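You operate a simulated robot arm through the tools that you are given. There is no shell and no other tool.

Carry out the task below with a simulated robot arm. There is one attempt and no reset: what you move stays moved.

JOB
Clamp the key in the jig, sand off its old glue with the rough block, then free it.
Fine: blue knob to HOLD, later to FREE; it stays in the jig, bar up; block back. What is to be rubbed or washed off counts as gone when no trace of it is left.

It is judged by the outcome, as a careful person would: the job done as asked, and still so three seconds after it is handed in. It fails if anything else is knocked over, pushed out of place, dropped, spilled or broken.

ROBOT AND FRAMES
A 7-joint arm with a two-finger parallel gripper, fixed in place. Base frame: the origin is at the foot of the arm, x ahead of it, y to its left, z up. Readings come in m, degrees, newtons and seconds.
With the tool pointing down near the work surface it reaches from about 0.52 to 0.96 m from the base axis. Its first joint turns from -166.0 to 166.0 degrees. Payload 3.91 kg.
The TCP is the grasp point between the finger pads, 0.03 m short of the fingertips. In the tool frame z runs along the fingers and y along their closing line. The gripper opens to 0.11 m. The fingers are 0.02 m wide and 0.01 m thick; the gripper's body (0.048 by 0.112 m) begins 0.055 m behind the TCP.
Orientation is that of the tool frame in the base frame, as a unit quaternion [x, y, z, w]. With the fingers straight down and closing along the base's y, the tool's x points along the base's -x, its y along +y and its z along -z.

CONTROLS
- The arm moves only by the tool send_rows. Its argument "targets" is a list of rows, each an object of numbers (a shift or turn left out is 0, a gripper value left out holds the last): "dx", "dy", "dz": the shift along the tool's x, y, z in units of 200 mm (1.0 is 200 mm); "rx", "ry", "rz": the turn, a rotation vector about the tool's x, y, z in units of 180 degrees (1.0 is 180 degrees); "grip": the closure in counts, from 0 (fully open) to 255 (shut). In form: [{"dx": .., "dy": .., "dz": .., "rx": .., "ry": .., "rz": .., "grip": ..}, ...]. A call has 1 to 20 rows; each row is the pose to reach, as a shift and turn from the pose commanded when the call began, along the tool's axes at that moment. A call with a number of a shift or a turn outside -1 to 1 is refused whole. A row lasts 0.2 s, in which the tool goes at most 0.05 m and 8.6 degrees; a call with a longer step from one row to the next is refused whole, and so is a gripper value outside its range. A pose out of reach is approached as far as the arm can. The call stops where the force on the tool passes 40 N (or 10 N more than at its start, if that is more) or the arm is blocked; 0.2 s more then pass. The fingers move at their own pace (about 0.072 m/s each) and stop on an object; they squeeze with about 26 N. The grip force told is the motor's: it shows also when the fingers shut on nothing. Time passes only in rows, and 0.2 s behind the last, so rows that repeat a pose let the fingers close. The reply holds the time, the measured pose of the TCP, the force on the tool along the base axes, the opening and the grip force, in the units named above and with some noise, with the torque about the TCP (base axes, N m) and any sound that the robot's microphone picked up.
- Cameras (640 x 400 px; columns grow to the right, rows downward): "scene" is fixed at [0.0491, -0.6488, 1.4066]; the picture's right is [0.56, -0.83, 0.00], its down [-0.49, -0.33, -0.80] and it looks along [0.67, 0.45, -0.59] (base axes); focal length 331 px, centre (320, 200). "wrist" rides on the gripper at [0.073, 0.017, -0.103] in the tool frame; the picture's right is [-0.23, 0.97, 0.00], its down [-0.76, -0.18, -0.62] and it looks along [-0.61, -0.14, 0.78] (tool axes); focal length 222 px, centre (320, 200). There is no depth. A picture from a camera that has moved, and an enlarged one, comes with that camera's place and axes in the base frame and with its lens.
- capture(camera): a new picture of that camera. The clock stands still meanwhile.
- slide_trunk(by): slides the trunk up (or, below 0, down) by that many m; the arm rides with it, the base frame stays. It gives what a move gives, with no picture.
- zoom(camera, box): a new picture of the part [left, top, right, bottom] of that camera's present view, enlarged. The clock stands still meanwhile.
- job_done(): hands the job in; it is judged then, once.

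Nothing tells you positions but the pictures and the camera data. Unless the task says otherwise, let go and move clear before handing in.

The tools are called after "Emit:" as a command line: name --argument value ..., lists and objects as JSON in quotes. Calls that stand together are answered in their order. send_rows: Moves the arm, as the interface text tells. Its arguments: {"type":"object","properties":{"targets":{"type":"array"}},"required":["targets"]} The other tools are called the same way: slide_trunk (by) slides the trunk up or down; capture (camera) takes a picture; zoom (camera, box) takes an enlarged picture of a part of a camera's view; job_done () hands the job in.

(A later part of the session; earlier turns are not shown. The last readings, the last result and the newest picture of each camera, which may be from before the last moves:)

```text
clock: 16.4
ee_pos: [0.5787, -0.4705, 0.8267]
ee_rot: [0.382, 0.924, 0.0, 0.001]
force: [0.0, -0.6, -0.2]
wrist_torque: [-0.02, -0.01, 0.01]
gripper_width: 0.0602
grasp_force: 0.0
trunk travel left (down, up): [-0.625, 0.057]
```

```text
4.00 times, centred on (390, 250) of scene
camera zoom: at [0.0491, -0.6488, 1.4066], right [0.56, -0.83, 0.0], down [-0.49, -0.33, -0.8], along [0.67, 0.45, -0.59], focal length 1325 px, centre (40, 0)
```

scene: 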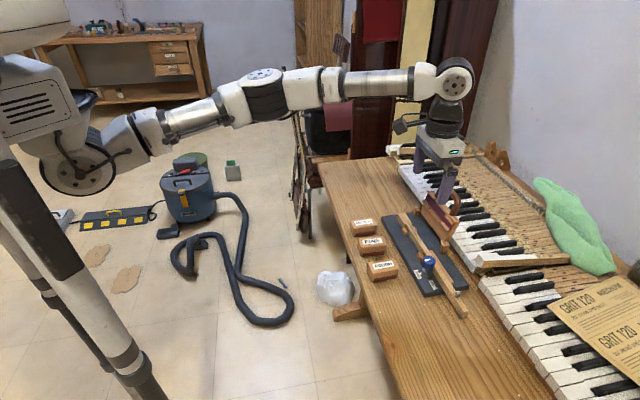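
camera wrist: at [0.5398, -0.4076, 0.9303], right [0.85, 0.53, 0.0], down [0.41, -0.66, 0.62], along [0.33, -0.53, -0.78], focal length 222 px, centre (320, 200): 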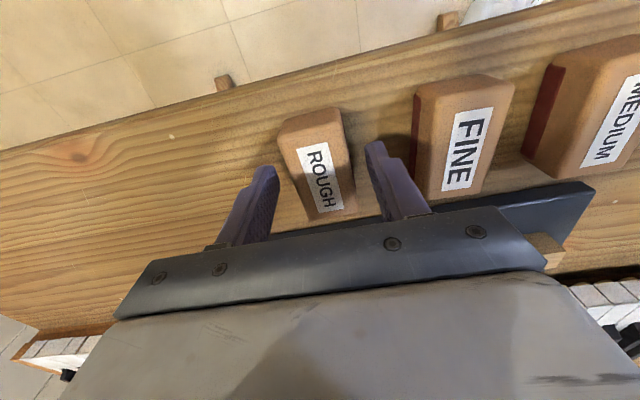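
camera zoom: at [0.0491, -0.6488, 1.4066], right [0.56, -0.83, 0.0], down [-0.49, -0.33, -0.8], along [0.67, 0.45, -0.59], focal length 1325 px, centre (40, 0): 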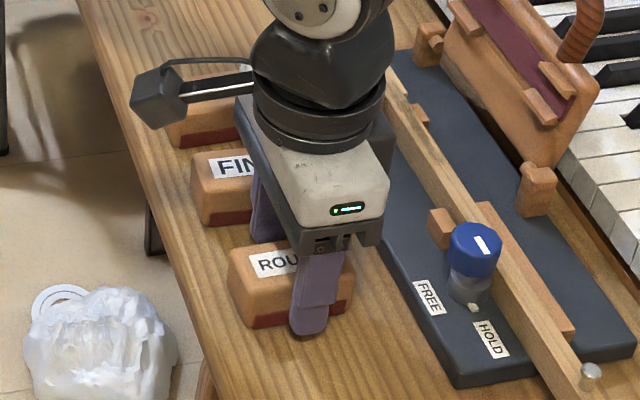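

The block sits between the fingers. Closing on it.

Emit:
send_rows --targets '[{"grip": 255}, {"grip": 255}, {"grip": 255}, {"grip": 255}]'

Emit:
zoom --camera "wrist" --box '[240, 80, 400, 220]'

```text
clock: 17.4
ee_pos: [0.5787, -0.471, 0.8265]
ee_rot: [0.381, 0.924, 0.0, 0.0]
force: [-0.1, -0.6, 0.2]
wrist_torque: [0.01, -0.01, 0.0]
gripper_width: 0.039
grasp_force: 25.8
trunk travel left (down, up): [-0.625, 0.057]
```

```text
2.86 times, centred on (320, 150) of wrist
camera zoom: at [0.5398, -0.4075, 0.9304], right [0.85, 0.53, 0.0], down [0.41, -0.66, 0.62], along [0.33, -0.53, -0.78], focal length 635 px, centre (320, 343)
```

zoom: 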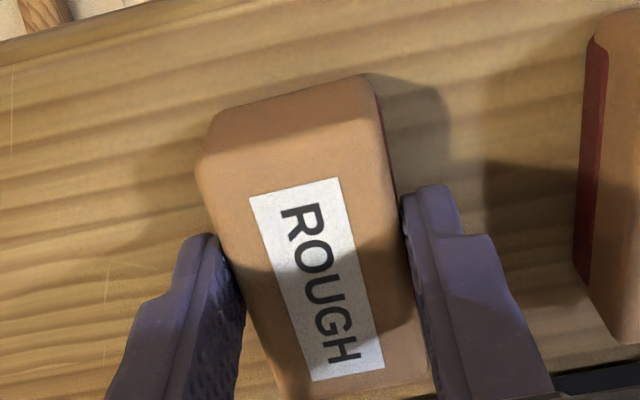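

The block is gripped across its 39 mm width. I'll lift it straight up, then carry it over the middle of the glue area on the key.

Emit:
send_rows --targets '[{"dz": -0.05}, {"dz": -0.15}, {"dz": -0.3}, {"dz": -0.45}, {"dz": -0.53}, {"dx": -0.11, "dy": 0.09, "dz": -0.53}, {"dx": -0.22, "dy": 0.18, "dz": -0.53}, {"dx": -0.33, "dy": 0.27, "dz": -0.53}, {"dx": -0.44, "dy": 0.37, "dz": -0.53}, {"dx": -0.55, "dy": 0.47, "dz": -0.53}, {"dx": -0.55, "dy": 0.47, "dz": -0.53}]'

Emit:
capture --camera "wrist"

Emit:
capture --camera "scene"

Emit:
zoom --camera "scene" --box '[370, 170, 480, 300]'

```text
clock: 19.8
ee_pos: [0.7229, -0.4805, 0.9346]
ee_rot: [0.383, 0.924, 0.0, 0.0]
force: [0.4, 0.9, 0.5]
wrist_torque: [0.01, 0.02, 0.01]
gripper_width: 0.0388
grasp_force: 25.8
trunk travel left (down, up): [-0.625, 0.057]
```

```text
taken
camera wrist: at [0.684, -0.4179, 1.0383], right [0.85, 0.53, 0.0], down [0.41, -0.66, 0.62], along [0.33, -0.53, -0.78], focal length 222 px, centre (320, 200)
```

wrist: 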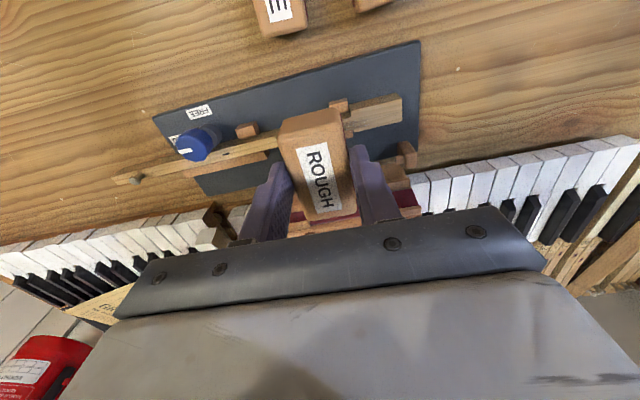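

```text
taken
```

scene: 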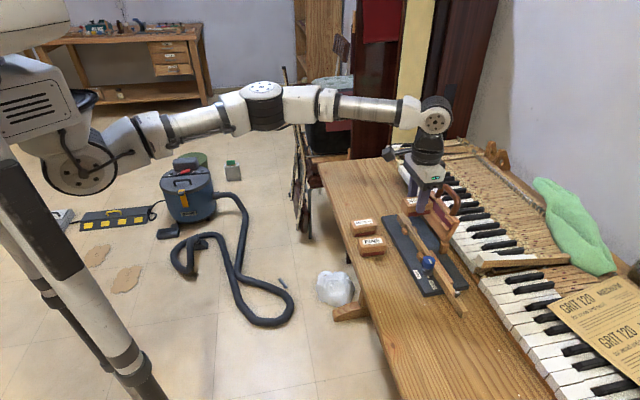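

```text
3.08 times, centred on (425, 235) of scene
camera zoom: at [0.0491, -0.6488, 1.4066], right [0.56, -0.83, 0.0], down [-0.49, -0.33, -0.8], along [0.67, 0.45, -0.59], focal length 1019 px, centre (-3, 92)
```

zoom: 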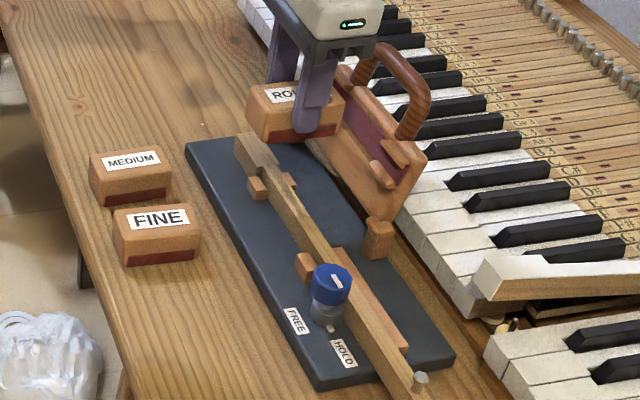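

The block is over the glue area and its bottom is about 65 mm above the key. I'll lower close to the key, then make contact gently.

Emit:
send_rows --targets '[{"dz": 0.1}, {"dz": 0.2}, {"dz": 0.275}, {"dz": 0.275}]'

Emit:
zoom --camera "scene" --box '[390, 190, 460, 280]'

Emit:
capture --camera "wrist"

```text
clock: 20.8
ee_pos: [0.7222, -0.4792, 0.8787]
ee_rot: [0.382, 0.924, 0.001, 0.001]
force: [-0.7, -0.1, 0.3]
wrist_torque: [0.0, 0.03, 0.0]
gripper_width: 0.0389
grasp_force: 25.9
trunk travel left (down, up): [-0.625, 0.057]
```

```text
4.44 times, centred on (425, 235) of scene
camera zoom: at [0.0491, -0.6488, 1.4066], right [0.56, -0.83, 0.0], down [-0.49, -0.33, -0.8], along [0.67, 0.45, -0.59], focal length 1472 px, centre (-147, 44)
```

zoom: 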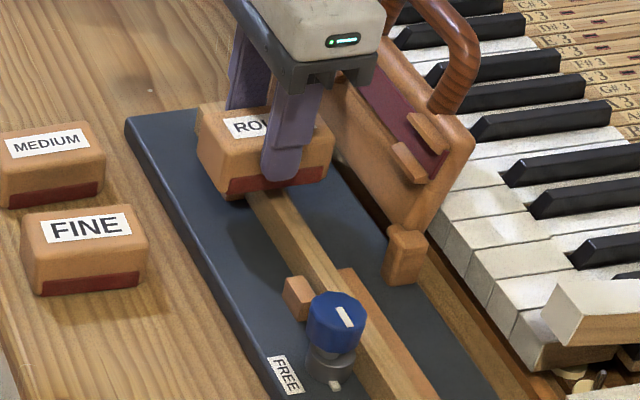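

```text
taken
camera wrist: at [0.683, -0.4175, 0.9826], right [0.85, 0.53, 0.0], down [0.41, -0.66, 0.62], along [0.33, -0.53, -0.78], focal length 222 px, centre (320, 200)
```

wrist: 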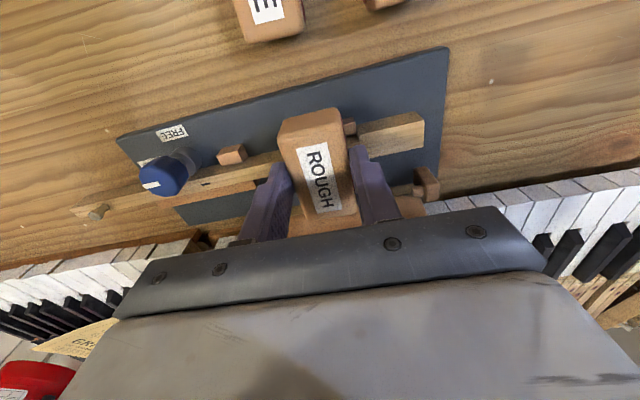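

Emit:
send_rows --targets '[{"dz": 0.01}, {"dz": 0.02}, {"dz": 0.03}, {"dz": 0.03}]'

```text
clock: 21.8
ee_pos: [0.7226, -0.4801, 0.8741]
ee_rot: [0.382, 0.924, 0.0, 0.0]
force: [-0.4, -0.5, -0.1]
wrist_torque: [0.01, -0.03, 0.01]
gripper_width: 0.0388
grasp_force: 26.3
trunk travel left (down, up): [-0.625, 0.057]
```

There's no contact yet at z≈0.873, so I'll keep easing down in 1 mm steps.

Emit:
send_rows --targets '[{"dz": 0.005}, {"dz": 0.01}, {"dz": 0.01}]'

```text
clock: 22.6
ee_pos: [0.7224, -0.4807, 0.8696]
ee_rot: [0.382, 0.924, 0.001, 0.0]
force: [-0.3, -0.2, -0.2]
wrist_torque: [0.03, 0.0, -0.01]
gripper_width: 0.0389
grasp_force: 26.4
trunk travel left (down, up): [-0.625, 0.057]
```

Emit:
send_rows --targets '[{"dz": 0.005}, {"dz": 0.005}]'

Emit:
zoom --camera "scene" --box '[405, 205, 440, 245]'

```text
clock: 23.2
ee_pos: [0.722, -0.4816, 0.8695]
ee_rot: [0.382, 0.924, 0.0, 0.0]
force: [-0.3, 0.0, -1.2]
wrist_torque: [0.01, -0.01, 0.02]
gripper_width: 0.0389
grasp_force: 25.3
trunk travel left (down, up): [-0.625, 0.057]
```

```text
10.00 times, centred on (422, 225) of scene
camera zoom: at [0.0491, -0.6488, 1.4066], right [0.56, -0.83, 0.0], down [-0.49, -0.33, -0.8], along [0.67, 0.45, -0.59], focal length 3312 px, centre (-705, -50)
```

zoom: 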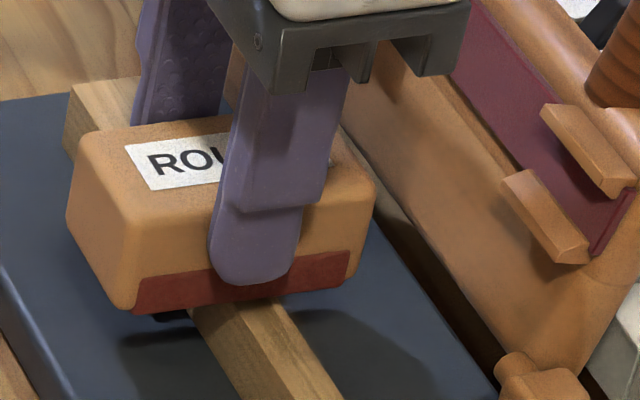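

Emit:
send_rows --targets '[{"dz": 0.005}, {"dz": 0.005}]'

```text
clock: 23.8
ee_pos: [0.7224, -0.4801, 0.8684]
ee_rot: [0.382, 0.924, 0.0, 0.0]
force: [-0.4, 0.3, -0.3]
wrist_torque: [0.03, -0.02, 0.0]
gripper_width: 0.0385
grasp_force: 25.5
trunk travel left (down, up): [-0.625, 0.057]
```

Emit:
send_rows --targets '[{"dz": 0.005}, {"dz": 0.005}]'

```text
clock: 24.4
ee_pos: [0.724, -0.4798, 0.8665]
ee_rot: [0.382, 0.924, -0.001, 0.001]
force: [0.7, -0.2, -0.2]
wrist_torque: [0.0, -0.03, 0.0]
gripper_width: 0.0388
grasp_force: 25.7
trunk travel left (down, up): [-0.625, 0.057]
```

Emit:
send_rows --targets '[{"dz": 0.005}, {"dz": 0.01}, {"dz": 0.01}]'

```text
clock: 25.2
ee_pos: [0.7228, -0.4809, 0.8659]
ee_rot: [0.382, 0.924, -0.001, 0.0]
force: [0.9, -0.5, 5.9]
wrist_torque: [-0.11, -0.09, 0.0]
gripper_width: 0.0385
grasp_force: 26.2
trunk travel left (down, up): [-0.625, 0.057]
```

Contact at about 6 N. I'll check how the block sits on the key before stroking.

Emit:
zoom --camera "scene" --box '[400, 200, 450, 250]'

Emit:
zoom --camera "wrist" --box '[220, 90, 460, 240]'

```text
8.00 times, centred on (425, 225) of scene
camera zoom: at [0.0491, -0.6488, 1.4066], right [0.56, -0.83, 0.0], down [-0.49, -0.33, -0.8], along [0.67, 0.45, -0.59], focal length 2650 px, centre (-520, 0)
```

zoom: 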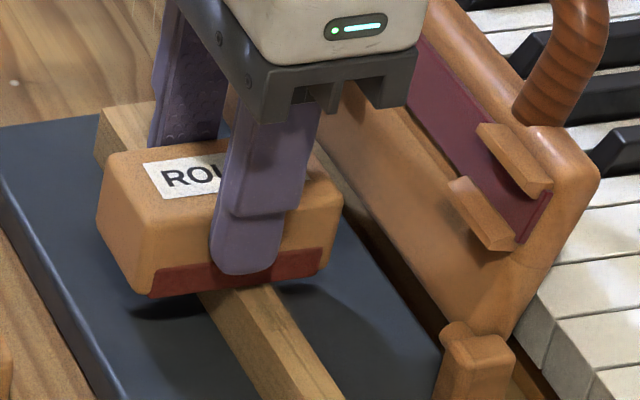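

```text
2.67 times, centred on (340, 165) of wrist
camera zoom: at [0.6839, -0.418, 0.97], right [0.85, 0.53, 0.0], down [0.41, -0.66, 0.62], along [0.33, -0.53, -0.78], focal length 592 px, centre (267, 293)
```

zoom: 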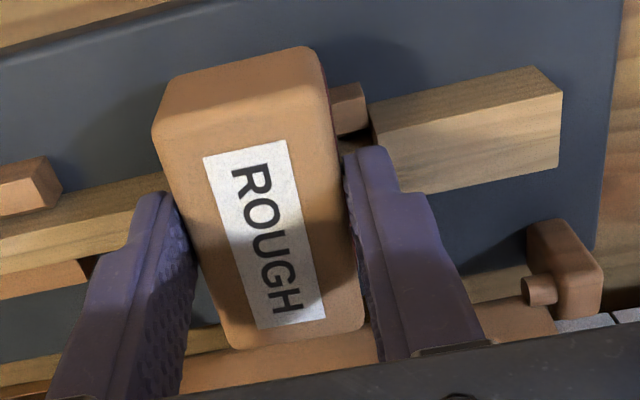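

The block sits flat across the key with nothing else in its way. I'll stroke along the key at light pressure over the glue zone.

Emit:
send_rows --targets '[{"dy": -0.06}, {"dy": -0.13}, {"dy": -0.2}, {"dy": -0.265}, {"dy": -0.2}, {"dy": -0.13}, {"dy": -0.06}, {"dy": 0.0}, {"dy": 0.07}, {"dy": 0.14}, {"dy": 0.21}, {"dy": 0.265}, {"dy": 0.21}, {"dy": 0.14}, {"dy": 0.07}, {"dy": 0.0}]'

Emit:
capture --camera "wrist"

Emit:
zoom --camera "scene" --box '[400, 200, 450, 250]'

```text
clock: 28.6
ee_pos: [0.7213, -0.4805, 0.866]
ee_rot: [0.382, 0.924, 0.0, 0.001]
force: [2.4, 2.5, 11.1]
wrist_torque: [0.0, -0.18, 0.05]
gripper_width: 0.0385
grasp_force: 26.2
trunk travel left (down, up): [-0.625, 0.057]
```

```text
taken
camera wrist: at [0.6817, -0.4176, 0.9697], right [0.85, 0.53, 0.0], down [0.41, -0.66, 0.62], along [0.33, -0.53, -0.78], focal length 222 px, centre (320, 200)
```

wrist: 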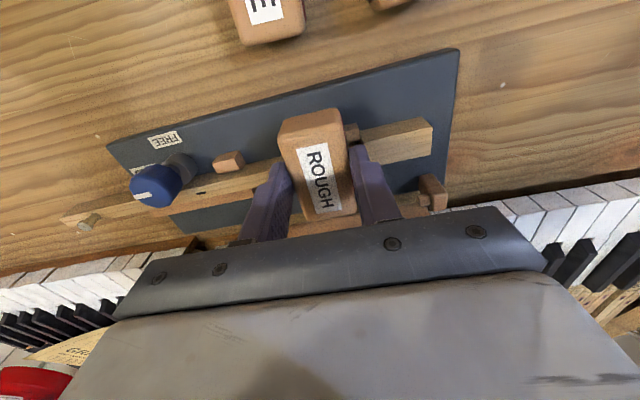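

```text
8.00 times, centred on (425, 225) of scene
camera zoom: at [0.0491, -0.6488, 1.4066], right [0.56, -0.83, 0.0], down [-0.49, -0.33, -0.8], along [0.67, 0.45, -0.59], focal length 2650 px, centre (-520, 0)
```

zoom: 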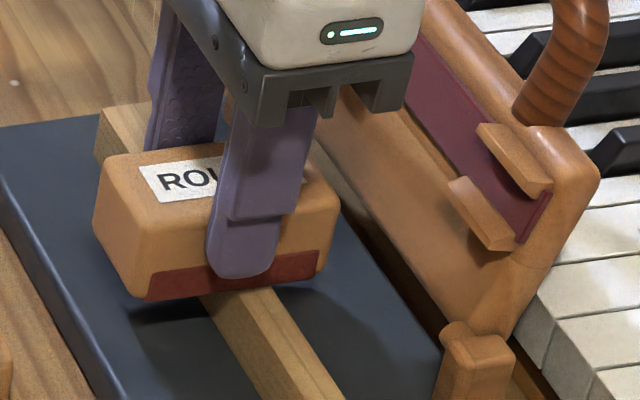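

Good contact: about 11 N down and 3.5 N of drag, with nothing shifted. I'll do more strokes and finish at the knob-side end so I can inspect the key.

Emit:
send_rows --targets '[{"dy": -0.07}, {"dy": -0.14}, {"dy": -0.21}, {"dy": -0.265}, {"dy": -0.2}, {"dy": -0.13}, {"dy": -0.06}, {"dy": 0.0}, {"dy": 0.07}, {"dy": 0.14}, {"dy": 0.21}, {"dy": 0.265}, {"dy": 0.21}, {"dy": 0.14}, {"dy": 0.07}, {"dy": 0.0}, {"dy": -0.07}, {"dy": -0.14}, {"dy": -0.21}, {"dy": -0.265}]'

Emit:
zoom --camera "wrist" --box '[300, 80, 460, 200]'

Emit:
zoom --camera "scene" --box '[400, 200, 450, 260]'

```text
clock: 32.8
ee_pos: [0.6869, -0.5178, 0.8659]
ee_rot: [0.382, 0.924, 0.0, 0.001]
force: [2.5, 1.4, 8.6]
wrist_torque: [0.0, -0.12, 0.06]
gripper_width: 0.0385
grasp_force: 26.2
trunk travel left (down, up): [-0.625, 0.057]
```

```text
3.33 times, centred on (380, 140) of wrist
camera zoom: at [0.6466, -0.456, 0.9695], right [0.85, 0.53, 0.0], down [0.41, -0.66, 0.62], along [0.33, -0.53, -0.78], focal length 740 px, centre (120, 400)
```

zoom: 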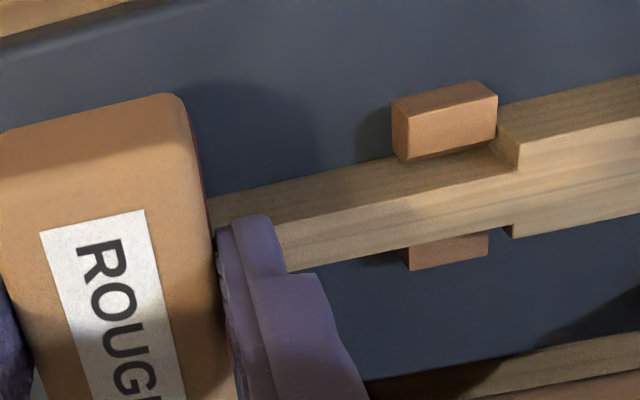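

```text
6.67 times, centred on (425, 230) of scene
camera zoom: at [0.0491, -0.6488, 1.4066], right [0.56, -0.83, 0.0], down [-0.49, -0.33, -0.8], along [0.67, 0.45, -0.59], focal length 2208 px, centre (-380, 0)
```

zoom: 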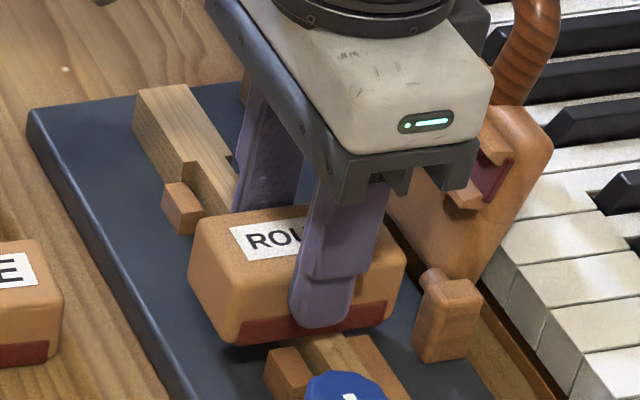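

Emit:
zoom --camera "wrist" --box '[360, 110, 430, 155]'

Emit:
zoom --camera "wrist" --box '[420, 90, 490, 150]'

Emit:
zoom --camera "scene" --box '[406, 210, 426, 235]'

```text
8.89 times, centred on (395, 132) of wrist
camera zoom: at [0.6466, -0.456, 0.9695], right [0.85, 0.53, 0.0], down [0.41, -0.66, 0.62], along [0.33, -0.53, -0.78], focal length 1974 px, centre (-347, 800)
```

zoom: 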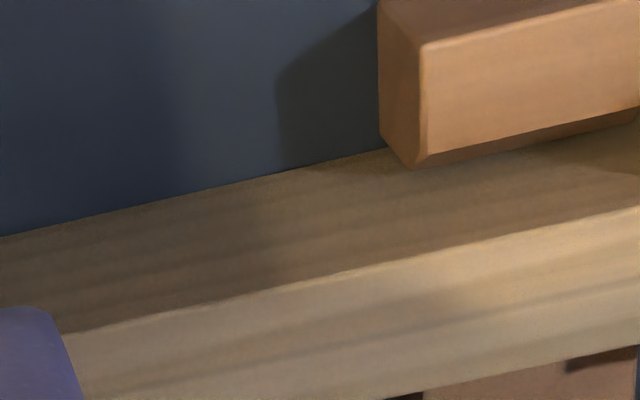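

```text
6.67 times, centred on (455, 120) of wrist
camera zoom: at [0.6466, -0.456, 0.9695], right [0.85, 0.53, 0.0], down [0.41, -0.66, 0.62], along [0.33, -0.53, -0.78], focal length 1481 px, centre (-580, 733)
```

zoom: 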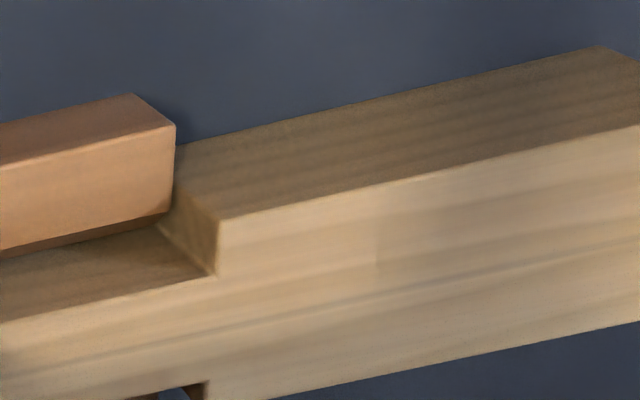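

```text
16.00 times, centred on (416, 222) of scene
camera zoom: at [0.0491, -0.6488, 1.4066], right [0.56, -0.83, 0.0], down [-0.49, -0.33, -0.8], along [0.67, 0.45, -0.59], focal length 5300 px, centre (-1216, -160)
```

zoom: 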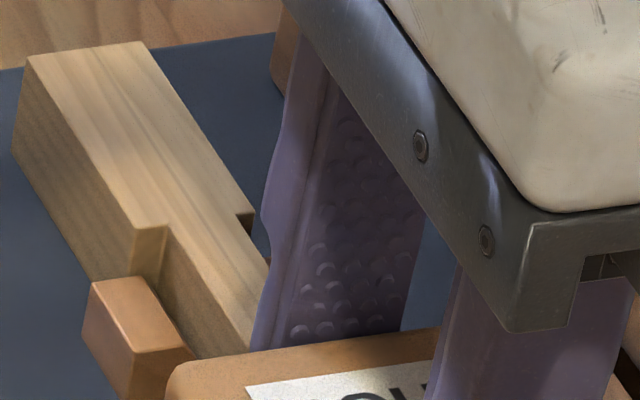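

Most of the glue is gone, but I can still see a faint boundary near a=0.215 on the head. I'll give it more, longer strokes.

Emit:
send_rows --targets '[{"dy": -0.05}, {"dy": 0.03}, {"dy": 0.11}, {"dy": 0.19}, {"dy": 0.27}, {"dy": 0.35}, {"dy": 0.43}, {"dy": 0.51}, {"dy": 0.58}, {"dy": 0.5}, {"dy": 0.42}, {"dy": 0.5}, {"dy": 0.58}, {"dy": 0.5}, {"dy": 0.42}, {"dy": 0.5}, {"dy": 0.58}, {"dy": 0.5}, {"dy": 0.42}, {"dy": 0.34}]'

Emit:
send_rows --targets '[{"dy": -0.08}, {"dy": -0.16}, {"dy": -0.24}, {"dy": -0.32}, {"dy": -0.38}, {"dy": -0.3}, {"dy": -0.22}, {"dy": -0.3}, {"dy": -0.38}, {"dy": -0.3}, {"dy": -0.22}, {"dy": -0.14}, {"dy": -0.06}, {"dy": 0.02}, {"dy": 0.1}, {"dy": 0.18}, {"dy": 0.24}]'

Emit:
zoom --camera "wrist" --box '[200, 80, 360, 200]'

Emit:
zoom --camera "scene" --box '[400, 200, 450, 260]'

```text
clock: 37.0
ee_pos: [0.7336, -0.4698, 0.8664]
ee_rot: [0.381, 0.924, 0.0, 0.002]
force: [1.7, 1.1, 5.4]
wrist_torque: [0.06, -0.09, -0.03]
gripper_width: 0.0385
grasp_force: 25.8
trunk travel left (down, up): [-0.625, 0.057]
```

```text
clock: 40.6
ee_pos: [0.7674, -0.4352, 0.8654]
ee_rot: [0.382, 0.924, 0.001, 0.0]
force: [-0.9, -0.5, 3.4]
wrist_torque: [-0.04, 0.04, 0.0]
gripper_width: 0.0384
grasp_force: 26.0
trunk travel left (down, up): [-0.625, 0.057]
```

```text
3.33 times, centred on (280, 140) of wrist
camera zoom: at [0.7287, -0.3729, 0.9693], right [0.85, 0.53, 0.0], down [0.41, -0.66, 0.62], along [0.33, -0.53, -0.78], focal length 740 px, centre (453, 400)
```

zoom: 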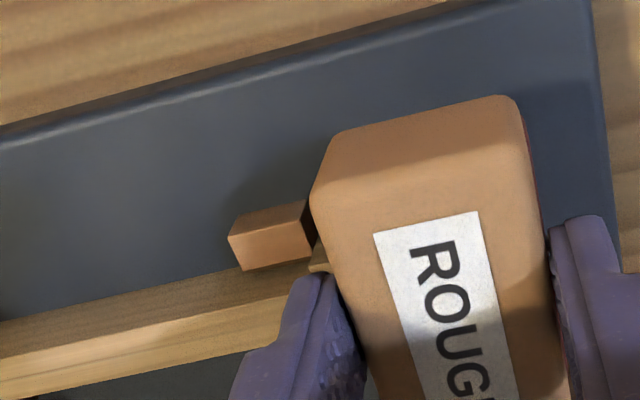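

```text
6.67 times, centred on (425, 230) of scene
camera zoom: at [0.0491, -0.6488, 1.4066], right [0.56, -0.83, 0.0], down [-0.49, -0.33, -0.8], along [0.67, 0.45, -0.59], focal length 2208 px, centre (-380, 0)
```

zoom: 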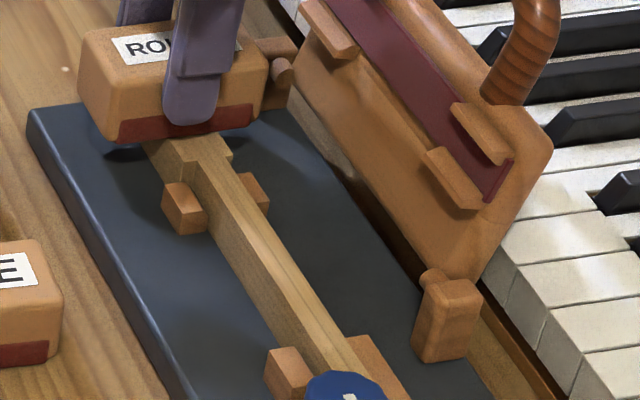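

Emit:
zoom --camera "scene" --box '[408, 218, 432, 258]'

Emit:
zoom --camera "wrist" --box '[180, 140, 290, 210]'

```text
10.00 times, centred on (420, 238) of scene
camera zoom: at [0.0491, -0.6488, 1.4066], right [0.56, -0.83, 0.0], down [-0.49, -0.33, -0.8], along [0.67, 0.45, -0.59], focal length 3312 px, centre (-680, -180)
```

zoom: 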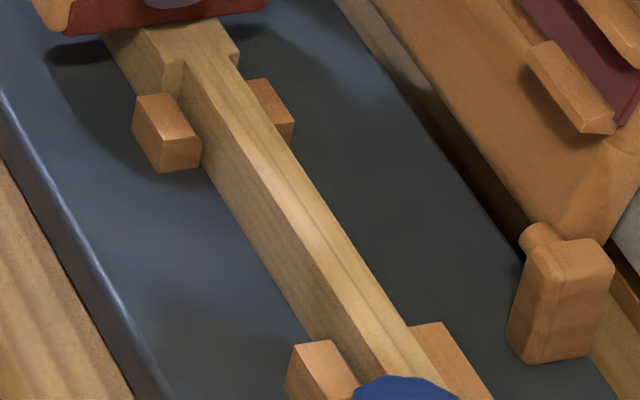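

```text
5.71 times, centred on (235, 175) of wrist
camera zoom: at [0.7287, -0.3729, 0.9693], right [0.85, 0.53, 0.0], down [0.41, -0.66, 0.62], along [0.33, -0.53, -0.78], focal length 1269 px, centre (806, 343)
```

zoom: 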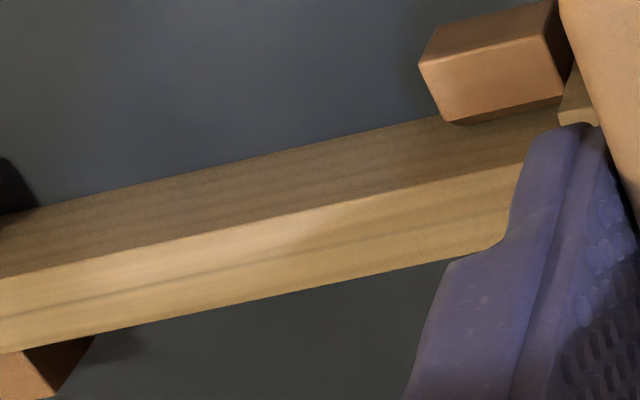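

The shank looks clean. I'll lift the block clear and view the whole key top from the side.

Emit:
send_rows --targets '[{"dz": -0.1}, {"dz": -0.25}, {"dz": -0.4}, {"dx": 0.15, "dy": -0.1, "dz": -0.45}, {"dx": 0.3, "dy": -0.2, "dz": -0.45}, {"dx": 0.45, "dy": -0.3, "dz": -0.45}, {"dx": 0.45, "dy": -0.3, "dz": -0.45}]'

Emit:
capture --camera "wrist"

Emit:
capture --camera "scene"

Emit:
zoom --camera "scene" --box '[400, 205, 440, 260]'

```text
clock: 42.2
ee_pos: [0.6622, -0.4137, 0.9564]
ee_rot: [0.382, 0.924, 0.001, 0.0]
force: [0.4, -0.2, -0.3]
wrist_torque: [0.0, 0.01, 0.0]
gripper_width: 0.0387
grasp_force: 25.9
trunk travel left (down, up): [-0.625, 0.057]
```

```text
taken
camera wrist: at [0.623, -0.3513, 1.0602], right [0.85, 0.53, 0.0], down [0.41, -0.66, 0.62], along [0.33, -0.53, -0.78], focal length 222 px, centre (320, 200)
```

wrist: 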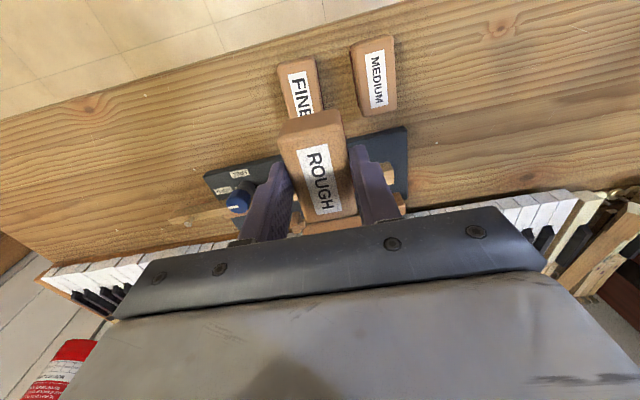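

```text
taken
```

scene: 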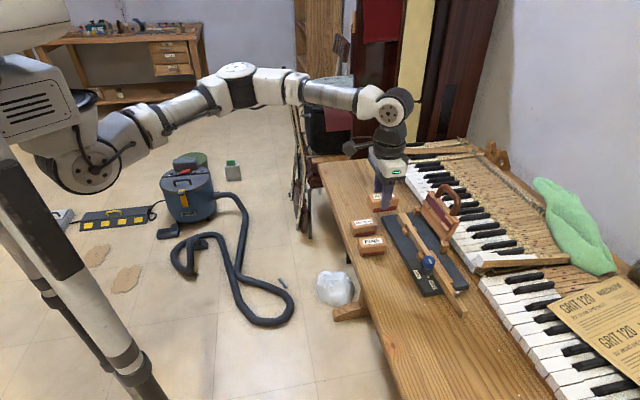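

```text
7.27 times, centred on (420, 232) of scene
camera zoom: at [0.0491, -0.6488, 1.4066], right [0.56, -0.83, 0.0], down [-0.49, -0.33, -0.8], along [0.67, 0.45, -0.59], focal length 2409 px, centre (-407, -36)
```

zoom: 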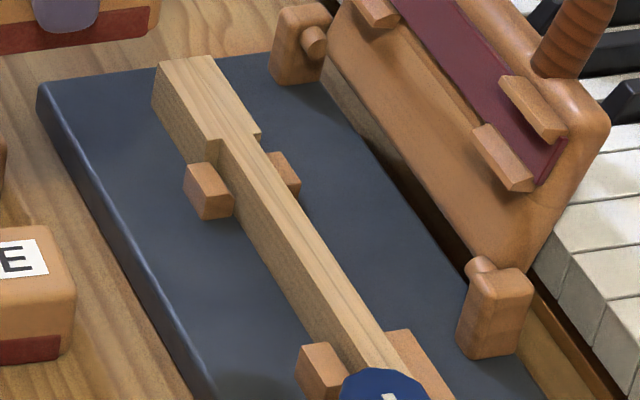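

Emit:
zoom --camera "scene" --box '[406, 211, 424, 229]'

Emit:
zoom --camera "scene" --box '[412, 222, 432, 242]'

Emit:
zoom --camera "scene" --box '[418, 236, 440, 258]'

```text
16.00 times, centred on (415, 220) of scene
camera zoom: at [0.0491, -0.6488, 1.4066], right [0.56, -0.83, 0.0], down [-0.49, -0.33, -0.8], along [0.67, 0.45, -0.59], focal length 5300 px, centre (-1200, -120)
```

zoom: 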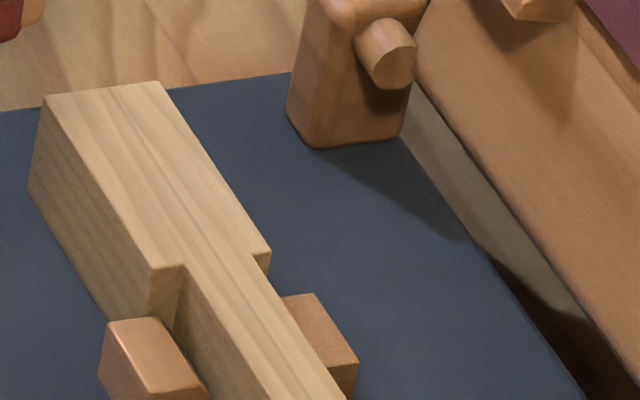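

```text
16.00 times, centred on (422, 232) of scene
camera zoom: at [0.0491, -0.6488, 1.4066], right [0.56, -0.83, 0.0], down [-0.49, -0.33, -0.8], along [0.67, 0.45, -0.59], focal length 5300 px, centre (-1312, -312)
```

zoom: 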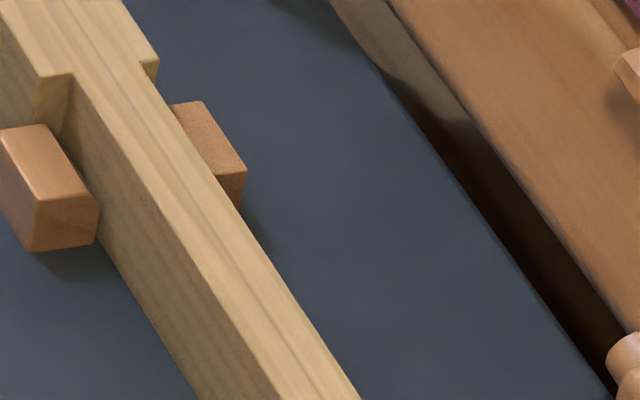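

```text
16.00 times, centred on (429, 247) of scene
camera zoom: at [0.0491, -0.6488, 1.4066], right [0.56, -0.83, 0.0], down [-0.49, -0.33, -0.8], along [0.67, 0.45, -0.59], focal length 5300 px, centre (-1424, -552)
```

zoom: 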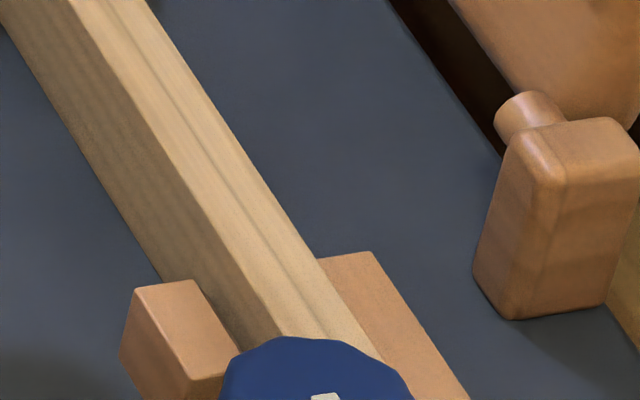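

The key top looks clean, with only wood grain left. As insurance against traces too faint to see, I'll make one more full pass, placing the block back gently.

Emit:
send_rows --targets '[{"dx": -0.15, "dy": -0.01}, {"dx": -0.3, "dy": -0.02}, {"dx": -0.45, "dy": -0.02}, {"dx": -0.45, "dy": -0.02, "dz": 0.15}, {"dx": -0.45, "dy": -0.02, "dz": 0.3}, {"dx": -0.45, "dy": -0.02, "dz": 0.4}, {"dx": -0.45, "dy": -0.02, "dz": 0.43}, {"dx": -0.45, "dy": -0.02, "dz": 0.445}, {"dx": -0.45, "dy": -0.02, "dz": 0.452}, {"dx": -0.45, "dy": -0.02, "dz": 0.452}]'

```text
clock: 44.4
ee_pos: [0.7216, -0.4815, 0.866]
ee_rot: [0.382, 0.924, -0.001, 0.001]
force: [-1.7, -0.5, 4.9]
wrist_torque: [-0.02, 0.03, 0.0]
gripper_width: 0.0388
grasp_force: 26.0
trunk travel left (down, up): [-0.625, 0.057]
```

Emit:
send_rows --targets '[{"dy": -0.08, "dz": 0.003}, {"dy": -0.16, "dz": 0.003}, {"dy": -0.24, "dz": 0.003}, {"dy": -0.3, "dz": 0.003}, {"dy": -0.22, "dz": 0.003}, {"dy": -0.3, "dz": 0.003}, {"dy": -0.22, "dz": 0.003}, {"dy": -0.14, "dz": 0.003}, {"dy": -0.06, "dz": 0.003}, {"dy": 0.02, "dz": 0.003}, {"dy": 0.1, "dz": 0.003}, {"dy": 0.18, "dz": 0.003}, {"dy": 0.26, "dz": 0.003}, {"dy": 0.31, "dz": 0.003}, {"dy": 0.23, "dz": 0.003}, {"dy": 0.15, "dz": 0.003}, {"dy": 0.23, "dz": 0.003}, {"dy": 0.31, "dz": 0.003}, {"dy": 0.23, "dz": 0.003}, {"dy": 0.15, "dz": 0.003}]'

Emit:
send_rows --targets '[{"dy": -0.08}, {"dy": -0.16}, {"dy": -0.24}, {"dy": -0.32}, {"dy": -0.4}, {"dy": -0.45}, {"dy": -0.37}, {"dy": -0.29}, {"dy": -0.21}, {"dy": -0.13}, {"dy": -0.05}, {"dy": 0.03}, {"dy": 0.11}, {"dy": 0.16}, {"dy": 0.08}, {"dy": 0.0}, {"dy": -0.08}, {"dy": -0.15}]'

```text
clock: 48.6
ee_pos: [0.7442, -0.4586, 0.8645]
ee_rot: [0.382, 0.924, 0.001, 0.0]
force: [0.7, 2.0, 4.7]
wrist_torque: [0.07, -0.06, 0.0]
gripper_width: 0.0385
grasp_force: 26.1
trunk travel left (down, up): [-0.625, 0.057]
```

```text
clock: 52.4
ee_pos: [0.7216, -0.4806, 0.8652]
ee_rot: [0.382, 0.924, 0.001, 0.0]
force: [1.8, 2.7, 8.9]
wrist_torque: [0.07, -0.12, 0.05]
gripper_width: 0.0388
grasp_force: 26.3
trunk travel left (down, up): [-0.625, 0.057]
```

The sanding passes are done. I'll lift and carry the block back to exactly where it was picked up, stopping just above the bench.

Emit:
send_rows --targets '[{"dz": -0.1}, {"dz": -0.2}, {"dz": -0.35}, {"dx": 0.11, "dy": -0.093, "dz": -0.35}, {"dx": 0.22, "dy": -0.186, "dz": -0.35}, {"dx": 0.33, "dy": -0.279, "dz": -0.35}, {"dx": 0.44, "dy": -0.372, "dz": -0.35}, {"dx": 0.55, "dy": -0.465, "dz": -0.35}, {"dx": 0.55, "dy": -0.465, "dz": -0.2}, {"dx": 0.55, "dy": -0.465, "dz": -0.05}, {"dx": 0.55, "dy": -0.465, "dz": 0.08}, {"dx": 0.55, "dy": -0.465, "dz": 0.14}, {"dx": 0.55, "dy": -0.465, "dz": 0.16}, {"dx": 0.55, "dy": -0.465, "dz": 0.16}]'

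Emit:
zoom --camera "scene" --box '[340, 200, 440, 300]'

Emit:
capture --camera "wrist"

```text
clock: 55.4
ee_pos: [0.5775, -0.4688, 0.8318]
ee_rot: [0.382, 0.924, 0.0, 0.0]
force: [0.3, -1.0, -0.3]
wrist_torque: [0.03, 0.0, -0.02]
gripper_width: 0.0386
grasp_force: 26.4
trunk travel left (down, up): [-0.625, 0.057]
```

```text
4.00 times, centred on (390, 250) of scene
camera zoom: at [0.0491, -0.6488, 1.4066], right [0.56, -0.83, 0.0], down [-0.49, -0.33, -0.8], along [0.67, 0.45, -0.59], focal length 1325 px, centre (40, 0)
```

zoom: 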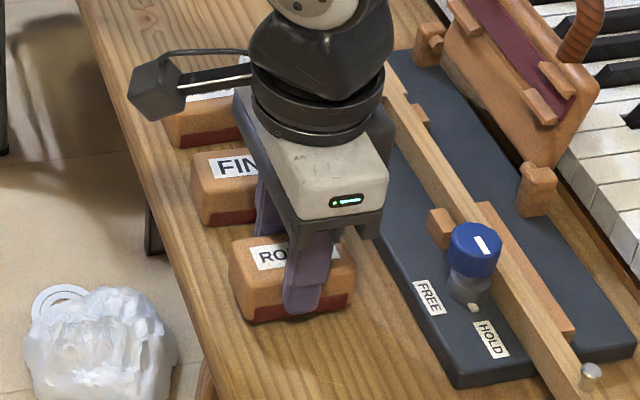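

```text
taken
camera wrist: at [0.5388, -0.4066, 0.9362], right [0.85, 0.53, 0.0], down [0.41, -0.66, 0.62], along [0.33, -0.53, -0.78], focal length 222 px, centre (320, 200)
```

wrist: 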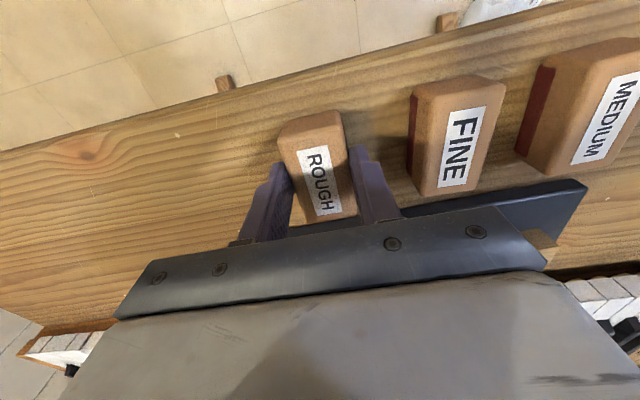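

Emit:
send_rows --targets '[{"dz": 0.015}, {"dz": 0.025}, {"dz": 0.025}]'

```text
clock: 56.2
ee_pos: [0.5768, -0.4683, 0.8273]
ee_rot: [0.382, 0.924, 0.0, 0.0]
force: [0.3, 0.3, -0.5]
wrist_torque: [0.02, -0.01, 0.04]
gripper_width: 0.0389
grasp_force: 26.3
trunk travel left (down, up): [-0.625, 0.057]
```

Emit:
send_rows --targets '[{"dz": 0.005}, {"dz": 0.005}]'

Emit:
zoom --camera "wrist" --box '[240, 80, 400, 220]'

Emit:
capture --camera "wrist"

```text
clock: 56.8
ee_pos: [0.5783, -0.4697, 0.8262]
ee_rot: [0.382, 0.924, 0.0, 0.0]
force: [-1.0, 0.9, -0.7]
wrist_torque: [0.01, 0.01, -0.01]
gripper_width: 0.0388
grasp_force: 25.8
trunk travel left (down, up): [-0.625, 0.057]
```

```text
2.86 times, centred on (320, 150) of wrist
camera zoom: at [0.5394, -0.4063, 0.9299], right [0.85, 0.53, 0.0], down [0.41, -0.66, 0.62], along [0.33, -0.53, -0.78], focal length 635 px, centre (320, 343)
```

zoom: 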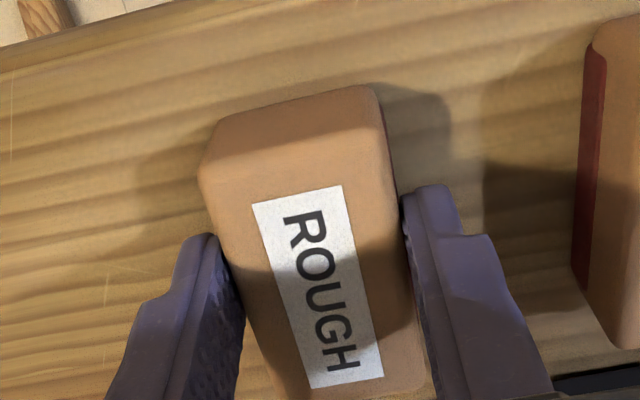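

```text
taken
camera wrist: at [0.5394, -0.4063, 0.9299], right [0.85, 0.53, 0.0], down [0.41, -0.66, 0.62], along [0.33, -0.53, -0.78], focal length 222 px, centre (320, 200)
```

wrist: 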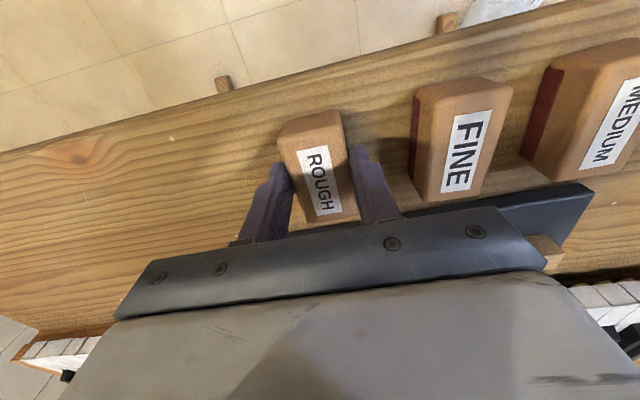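

Emit:
send_rows --targets '[{"dz": 0.005}, {"dz": 0.005}]'

```text
clock: 57.4
ee_pos: [0.5783, -0.4689, 0.8258]
ee_rot: [0.381, 0.924, -0.001, 0.0]
force: [0.9, -0.2, 0.8]
wrist_torque: [0.04, 0.03, -0.01]
gripper_width: 0.0388
grasp_force: 25.7
trunk travel left (down, up): [-0.625, 0.057]
```

Emit:
send_rows --targets '[{"dz": 0.003}, {"dz": 0.005}, {"dz": 0.005}]'

Emit:
zoom --camera "scene" --box '[360, 245, 405, 290]'

```text
clock: 58.2
ee_pos: [0.5776, -0.4687, 0.8249]
ee_rot: [0.382, 0.924, 0.0, 0.001]
force: [1.0, -0.5, 10.2]
wrist_torque: [0.24, 0.23, 0.01]
gripper_width: 0.0384
grasp_force: 25.9
trunk travel left (down, up): [-0.625, 0.057]
```

```text
8.89 times, centred on (382, 268) of scene
camera zoom: at [0.0491, -0.6488, 1.4066], right [0.56, -0.83, 0.0], down [-0.49, -0.33, -0.8], along [0.67, 0.45, -0.59], focal length 2944 px, centre (-236, -400)
```

zoom: 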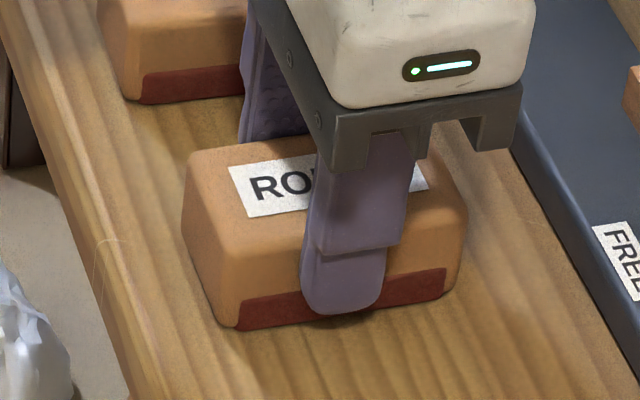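

The block is on the bench. I'll back off the pressure slightly and open to release it.

Emit:
send_rows --targets '[{"dz": -0.003, "grip": 255}, {"dz": -0.003, "grip": 150}, {"dz": -0.003, "grip": 116}, {"dz": -0.003, "grip": 116}]'

Emit:
send_rows --targets '[{"dz": -0.1}, {"dz": -0.25}, {"dz": -0.4}, {"dz": -0.4}]'

Emit:
capture --camera "wrist"

Emit:
zoom --camera "scene" --box '[345, 210, 405, 290]'

```text
clock: 59.2
ee_pos: [0.5786, -0.4682, 0.8229]
ee_rot: [0.382, 0.924, 0.001, -0.001]
force: [-1.1, -0.6, -0.2]
wrist_torque: [-0.01, 0.0, 0.03]
gripper_width: 0.0597
grasp_force: 0.1
trunk travel left (down, up): [-0.625, 0.057]
```

```text
clock: 60.2
ee_pos: [0.579, -0.4689, 0.9073]
ee_rot: [0.382, 0.924, 0.0, 0.001]
force: [0.8, -0.1, 0.3]
wrist_torque: [-0.03, 0.0, 0.01]
gripper_width: 0.0598
grasp_force: 0.1
trunk travel left (down, up): [-0.625, 0.057]
```

```text
taken
camera wrist: at [0.5397, -0.4064, 1.0094], right [0.85, 0.53, 0.0], down [0.41, -0.66, 0.62], along [0.33, -0.53, -0.78], focal length 222 px, centre (320, 200)
```

wrist: 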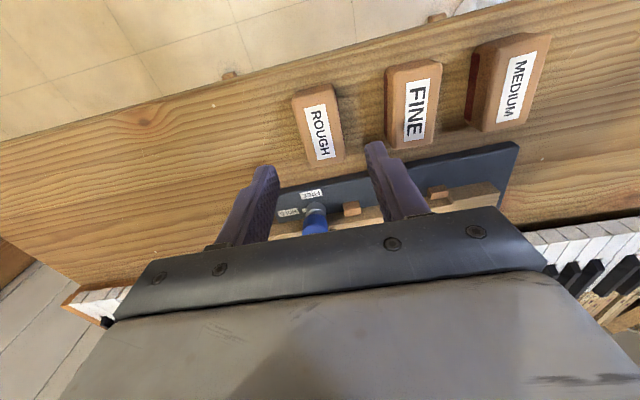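

```text
5.00 times, centred on (375, 250) of scene
camera zoom: at [0.0491, -0.6488, 1.4066], right [0.56, -0.83, 0.0], down [-0.49, -0.33, -0.8], along [0.67, 0.45, -0.59], focal length 1656 px, centre (45, -50)
```

zoom: 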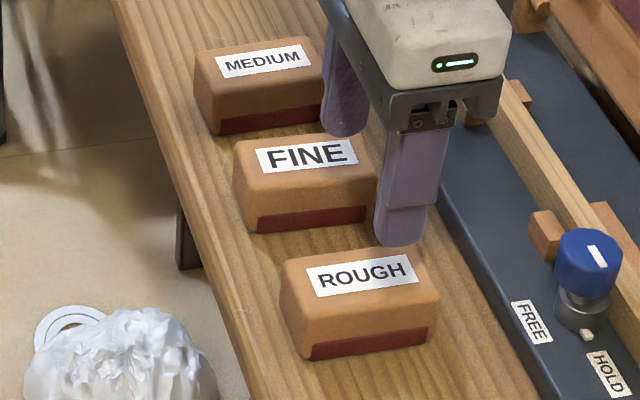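

The ROUGH block is back in place, within about a millimetre. Next I'll go back over the knob at the HOLD orientation to turn it to FREE.

Emit:
send_rows --targets '[{"dx": -0.042, "dy": -0.013, "dz": -0.1, "rz": -0.0417, "grip": 116}, {"dx": -0.084, "dy": -0.025, "dz": -0.2, "rz": -0.0833}, {"dx": -0.126, "dy": -0.038, "dz": -0.275, "rz": -0.125}, {"dx": -0.168, "dy": -0.05, "dz": -0.275, "rz": -0.1667}, {"dx": -0.21, "dy": -0.063, "dz": -0.275, "rz": -0.2083}, {"dx": -0.252, "dy": -0.076, "dz": -0.275, "rz": -0.25}, {"dx": -0.294, "dy": -0.088, "dz": -0.275, "rz": -0.2917}, {"dx": -0.337, "dy": -0.101, "dz": -0.275, "rz": -0.3333}, {"dx": -0.379, "dy": -0.113, "dz": -0.275, "rz": -0.375}, {"dx": -0.421, "dy": -0.126, "dz": -0.275, "rz": -0.4167}, {"dx": -0.463, "dy": -0.138, "dz": -0.275, "rz": -0.4583}, {"dx": -0.5, "dy": -0.156, "dz": -0.275, "rz": -0.5}, {"dx": -0.5, "dy": -0.156, "dz": -0.1, "rz": -0.5}, {"dx": -0.5, "dy": -0.156, "dz": 0.03, "rz": -0.5}, {"dx": -0.5, "dy": -0.156, "dz": 0.03, "rz": -0.5}]'

Emit:
capture --camera "wrist"

Emit:
zoom --camera "wrist" --box '[240, 80, 400, 220]'

Emit:
zoom --camera "scene" --box '[390, 190, 460, 300]'

```text
clock: 63.4
ee_pos: [0.629, -0.5611, 0.8984]
ee_rot: [-0.384, 0.923, 0.0, 0.001]
force: [0.4, -0.2, -1.2]
wrist_torque: [0.0, 0.05, 0.0]
gripper_width: 0.0598
grasp_force: 0.2
trunk travel left (down, up): [-0.625, 0.057]
```

```text
taken
camera wrist: at [0.566, -0.6011, 1.0019], right [-0.53, 0.85, 0.0], down [0.66, 0.41, 0.62], along [0.53, 0.33, -0.78], focal length 222 px, centre (320, 200)
```

wrist: 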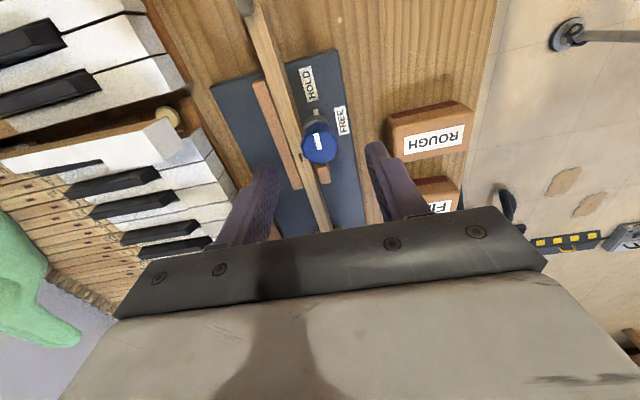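

```text
2.86 times, centred on (320, 150) of wrist
camera zoom: at [0.566, -0.6011, 1.0019], right [-0.53, 0.85, 0.0], down [0.66, 0.41, 0.62], along [0.53, 0.33, -0.78], focal length 635 px, centre (320, 343)
```

zoom: 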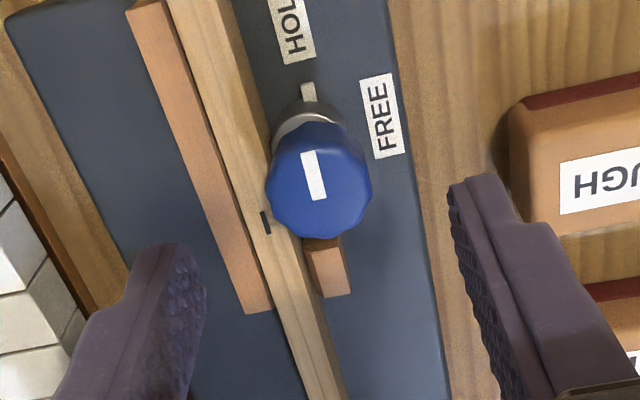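

```text
3.64 times, centred on (425, 245) of scene
camera zoom: at [0.0491, -0.6488, 1.4066], right [0.56, -0.83, 0.0], down [-0.49, -0.33, -0.8], along [0.67, 0.45, -0.59], focal length 1204 px, centre (-62, 36)
```

zoom: 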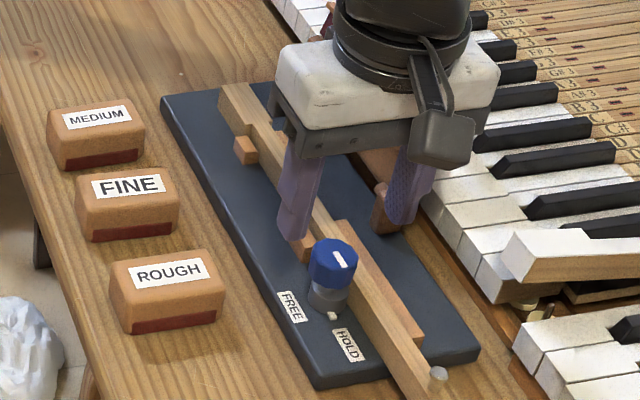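

The TCP is within about 1 mm of the knob axis. I'll narrow the fingers, apply the small correction and descend to the same grip height as before.

Emit:
send_rows --targets '[{"dx": 0.006, "dy": -0.001, "dz": 0.0, "grip": 162}, {"dx": 0.006, "dy": -0.001, "dz": 0.06, "grip": 162}, {"dx": 0.006, "dy": -0.001, "dz": 0.12, "grip": 162}, {"dx": 0.006, "dy": -0.001, "dz": 0.165, "grip": 162}, {"dx": 0.006, "dy": -0.001, "dz": 0.18, "grip": 162}, {"dx": 0.006, "dy": -0.001, "dz": 0.18, "grip": 162}]'

Emit:
zoom --camera "wrist" --box '[240, 80, 400, 220]'

Emit:
zoom --camera "scene" --box '[400, 220, 450, 290]'

```text
clock: 64.8
ee_pos: [0.6262, -0.5629, 0.8627]
ee_rot: [-0.383, 0.924, 0.0, 0.001]
force: [0.4, -0.5, 0.5]
wrist_torque: [-0.02, -0.01, 0.02]
gripper_width: 0.0402
grasp_force: 0.0
trunk travel left (down, up): [-0.625, 0.057]
```

```text
2.86 times, centred on (320, 150) of wrist
camera zoom: at [0.5643, -0.603, 0.9668], right [-0.53, 0.85, 0.0], down [0.66, 0.41, 0.62], along [0.53, 0.33, -0.78], focal length 635 px, centre (320, 343)
```

zoom: 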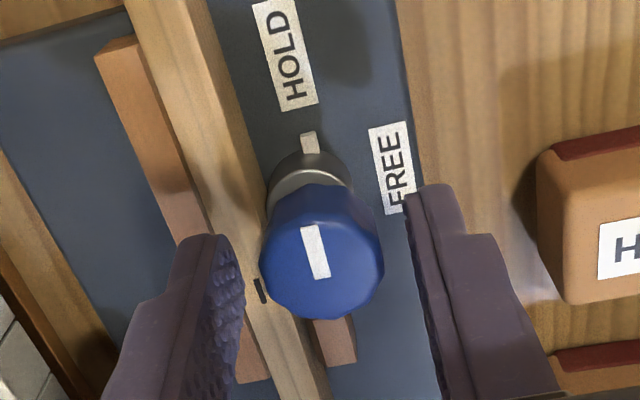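

```text
5.71 times, centred on (425, 255) of scene
camera zoom: at [0.0491, -0.6488, 1.4066], right [0.56, -0.83, 0.0], down [-0.49, -0.33, -0.8], along [0.67, 0.45, -0.59], focal length 1893 px, centre (-280, -114)
```

zoom: 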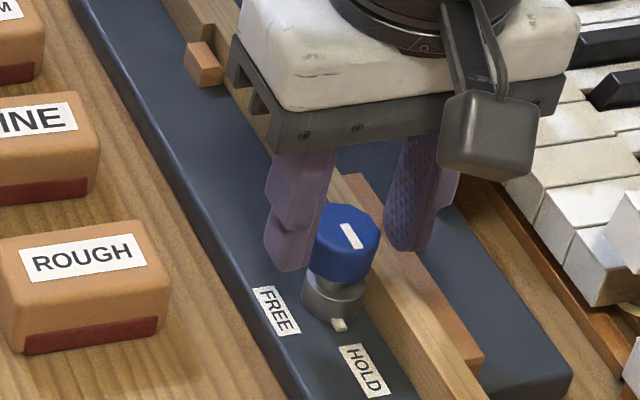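

The knob is centred. I'll close on it.

Emit:
send_rows --targets '[{"grip": 255}, {"grip": 255}, {"grip": 255}, {"grip": 255}]'

```text
clock: 65.8
ee_pos: [0.6275, -0.5639, 0.8619]
ee_rot: [-0.384, 0.924, 0.0, 0.0]
force: [3.1, -3.0, -0.3]
wrist_torque: [-0.07, -0.1, -0.02]
gripper_width: 0.0283
grasp_force: 26.2
trunk travel left (down, up): [-0.625, 0.057]
```

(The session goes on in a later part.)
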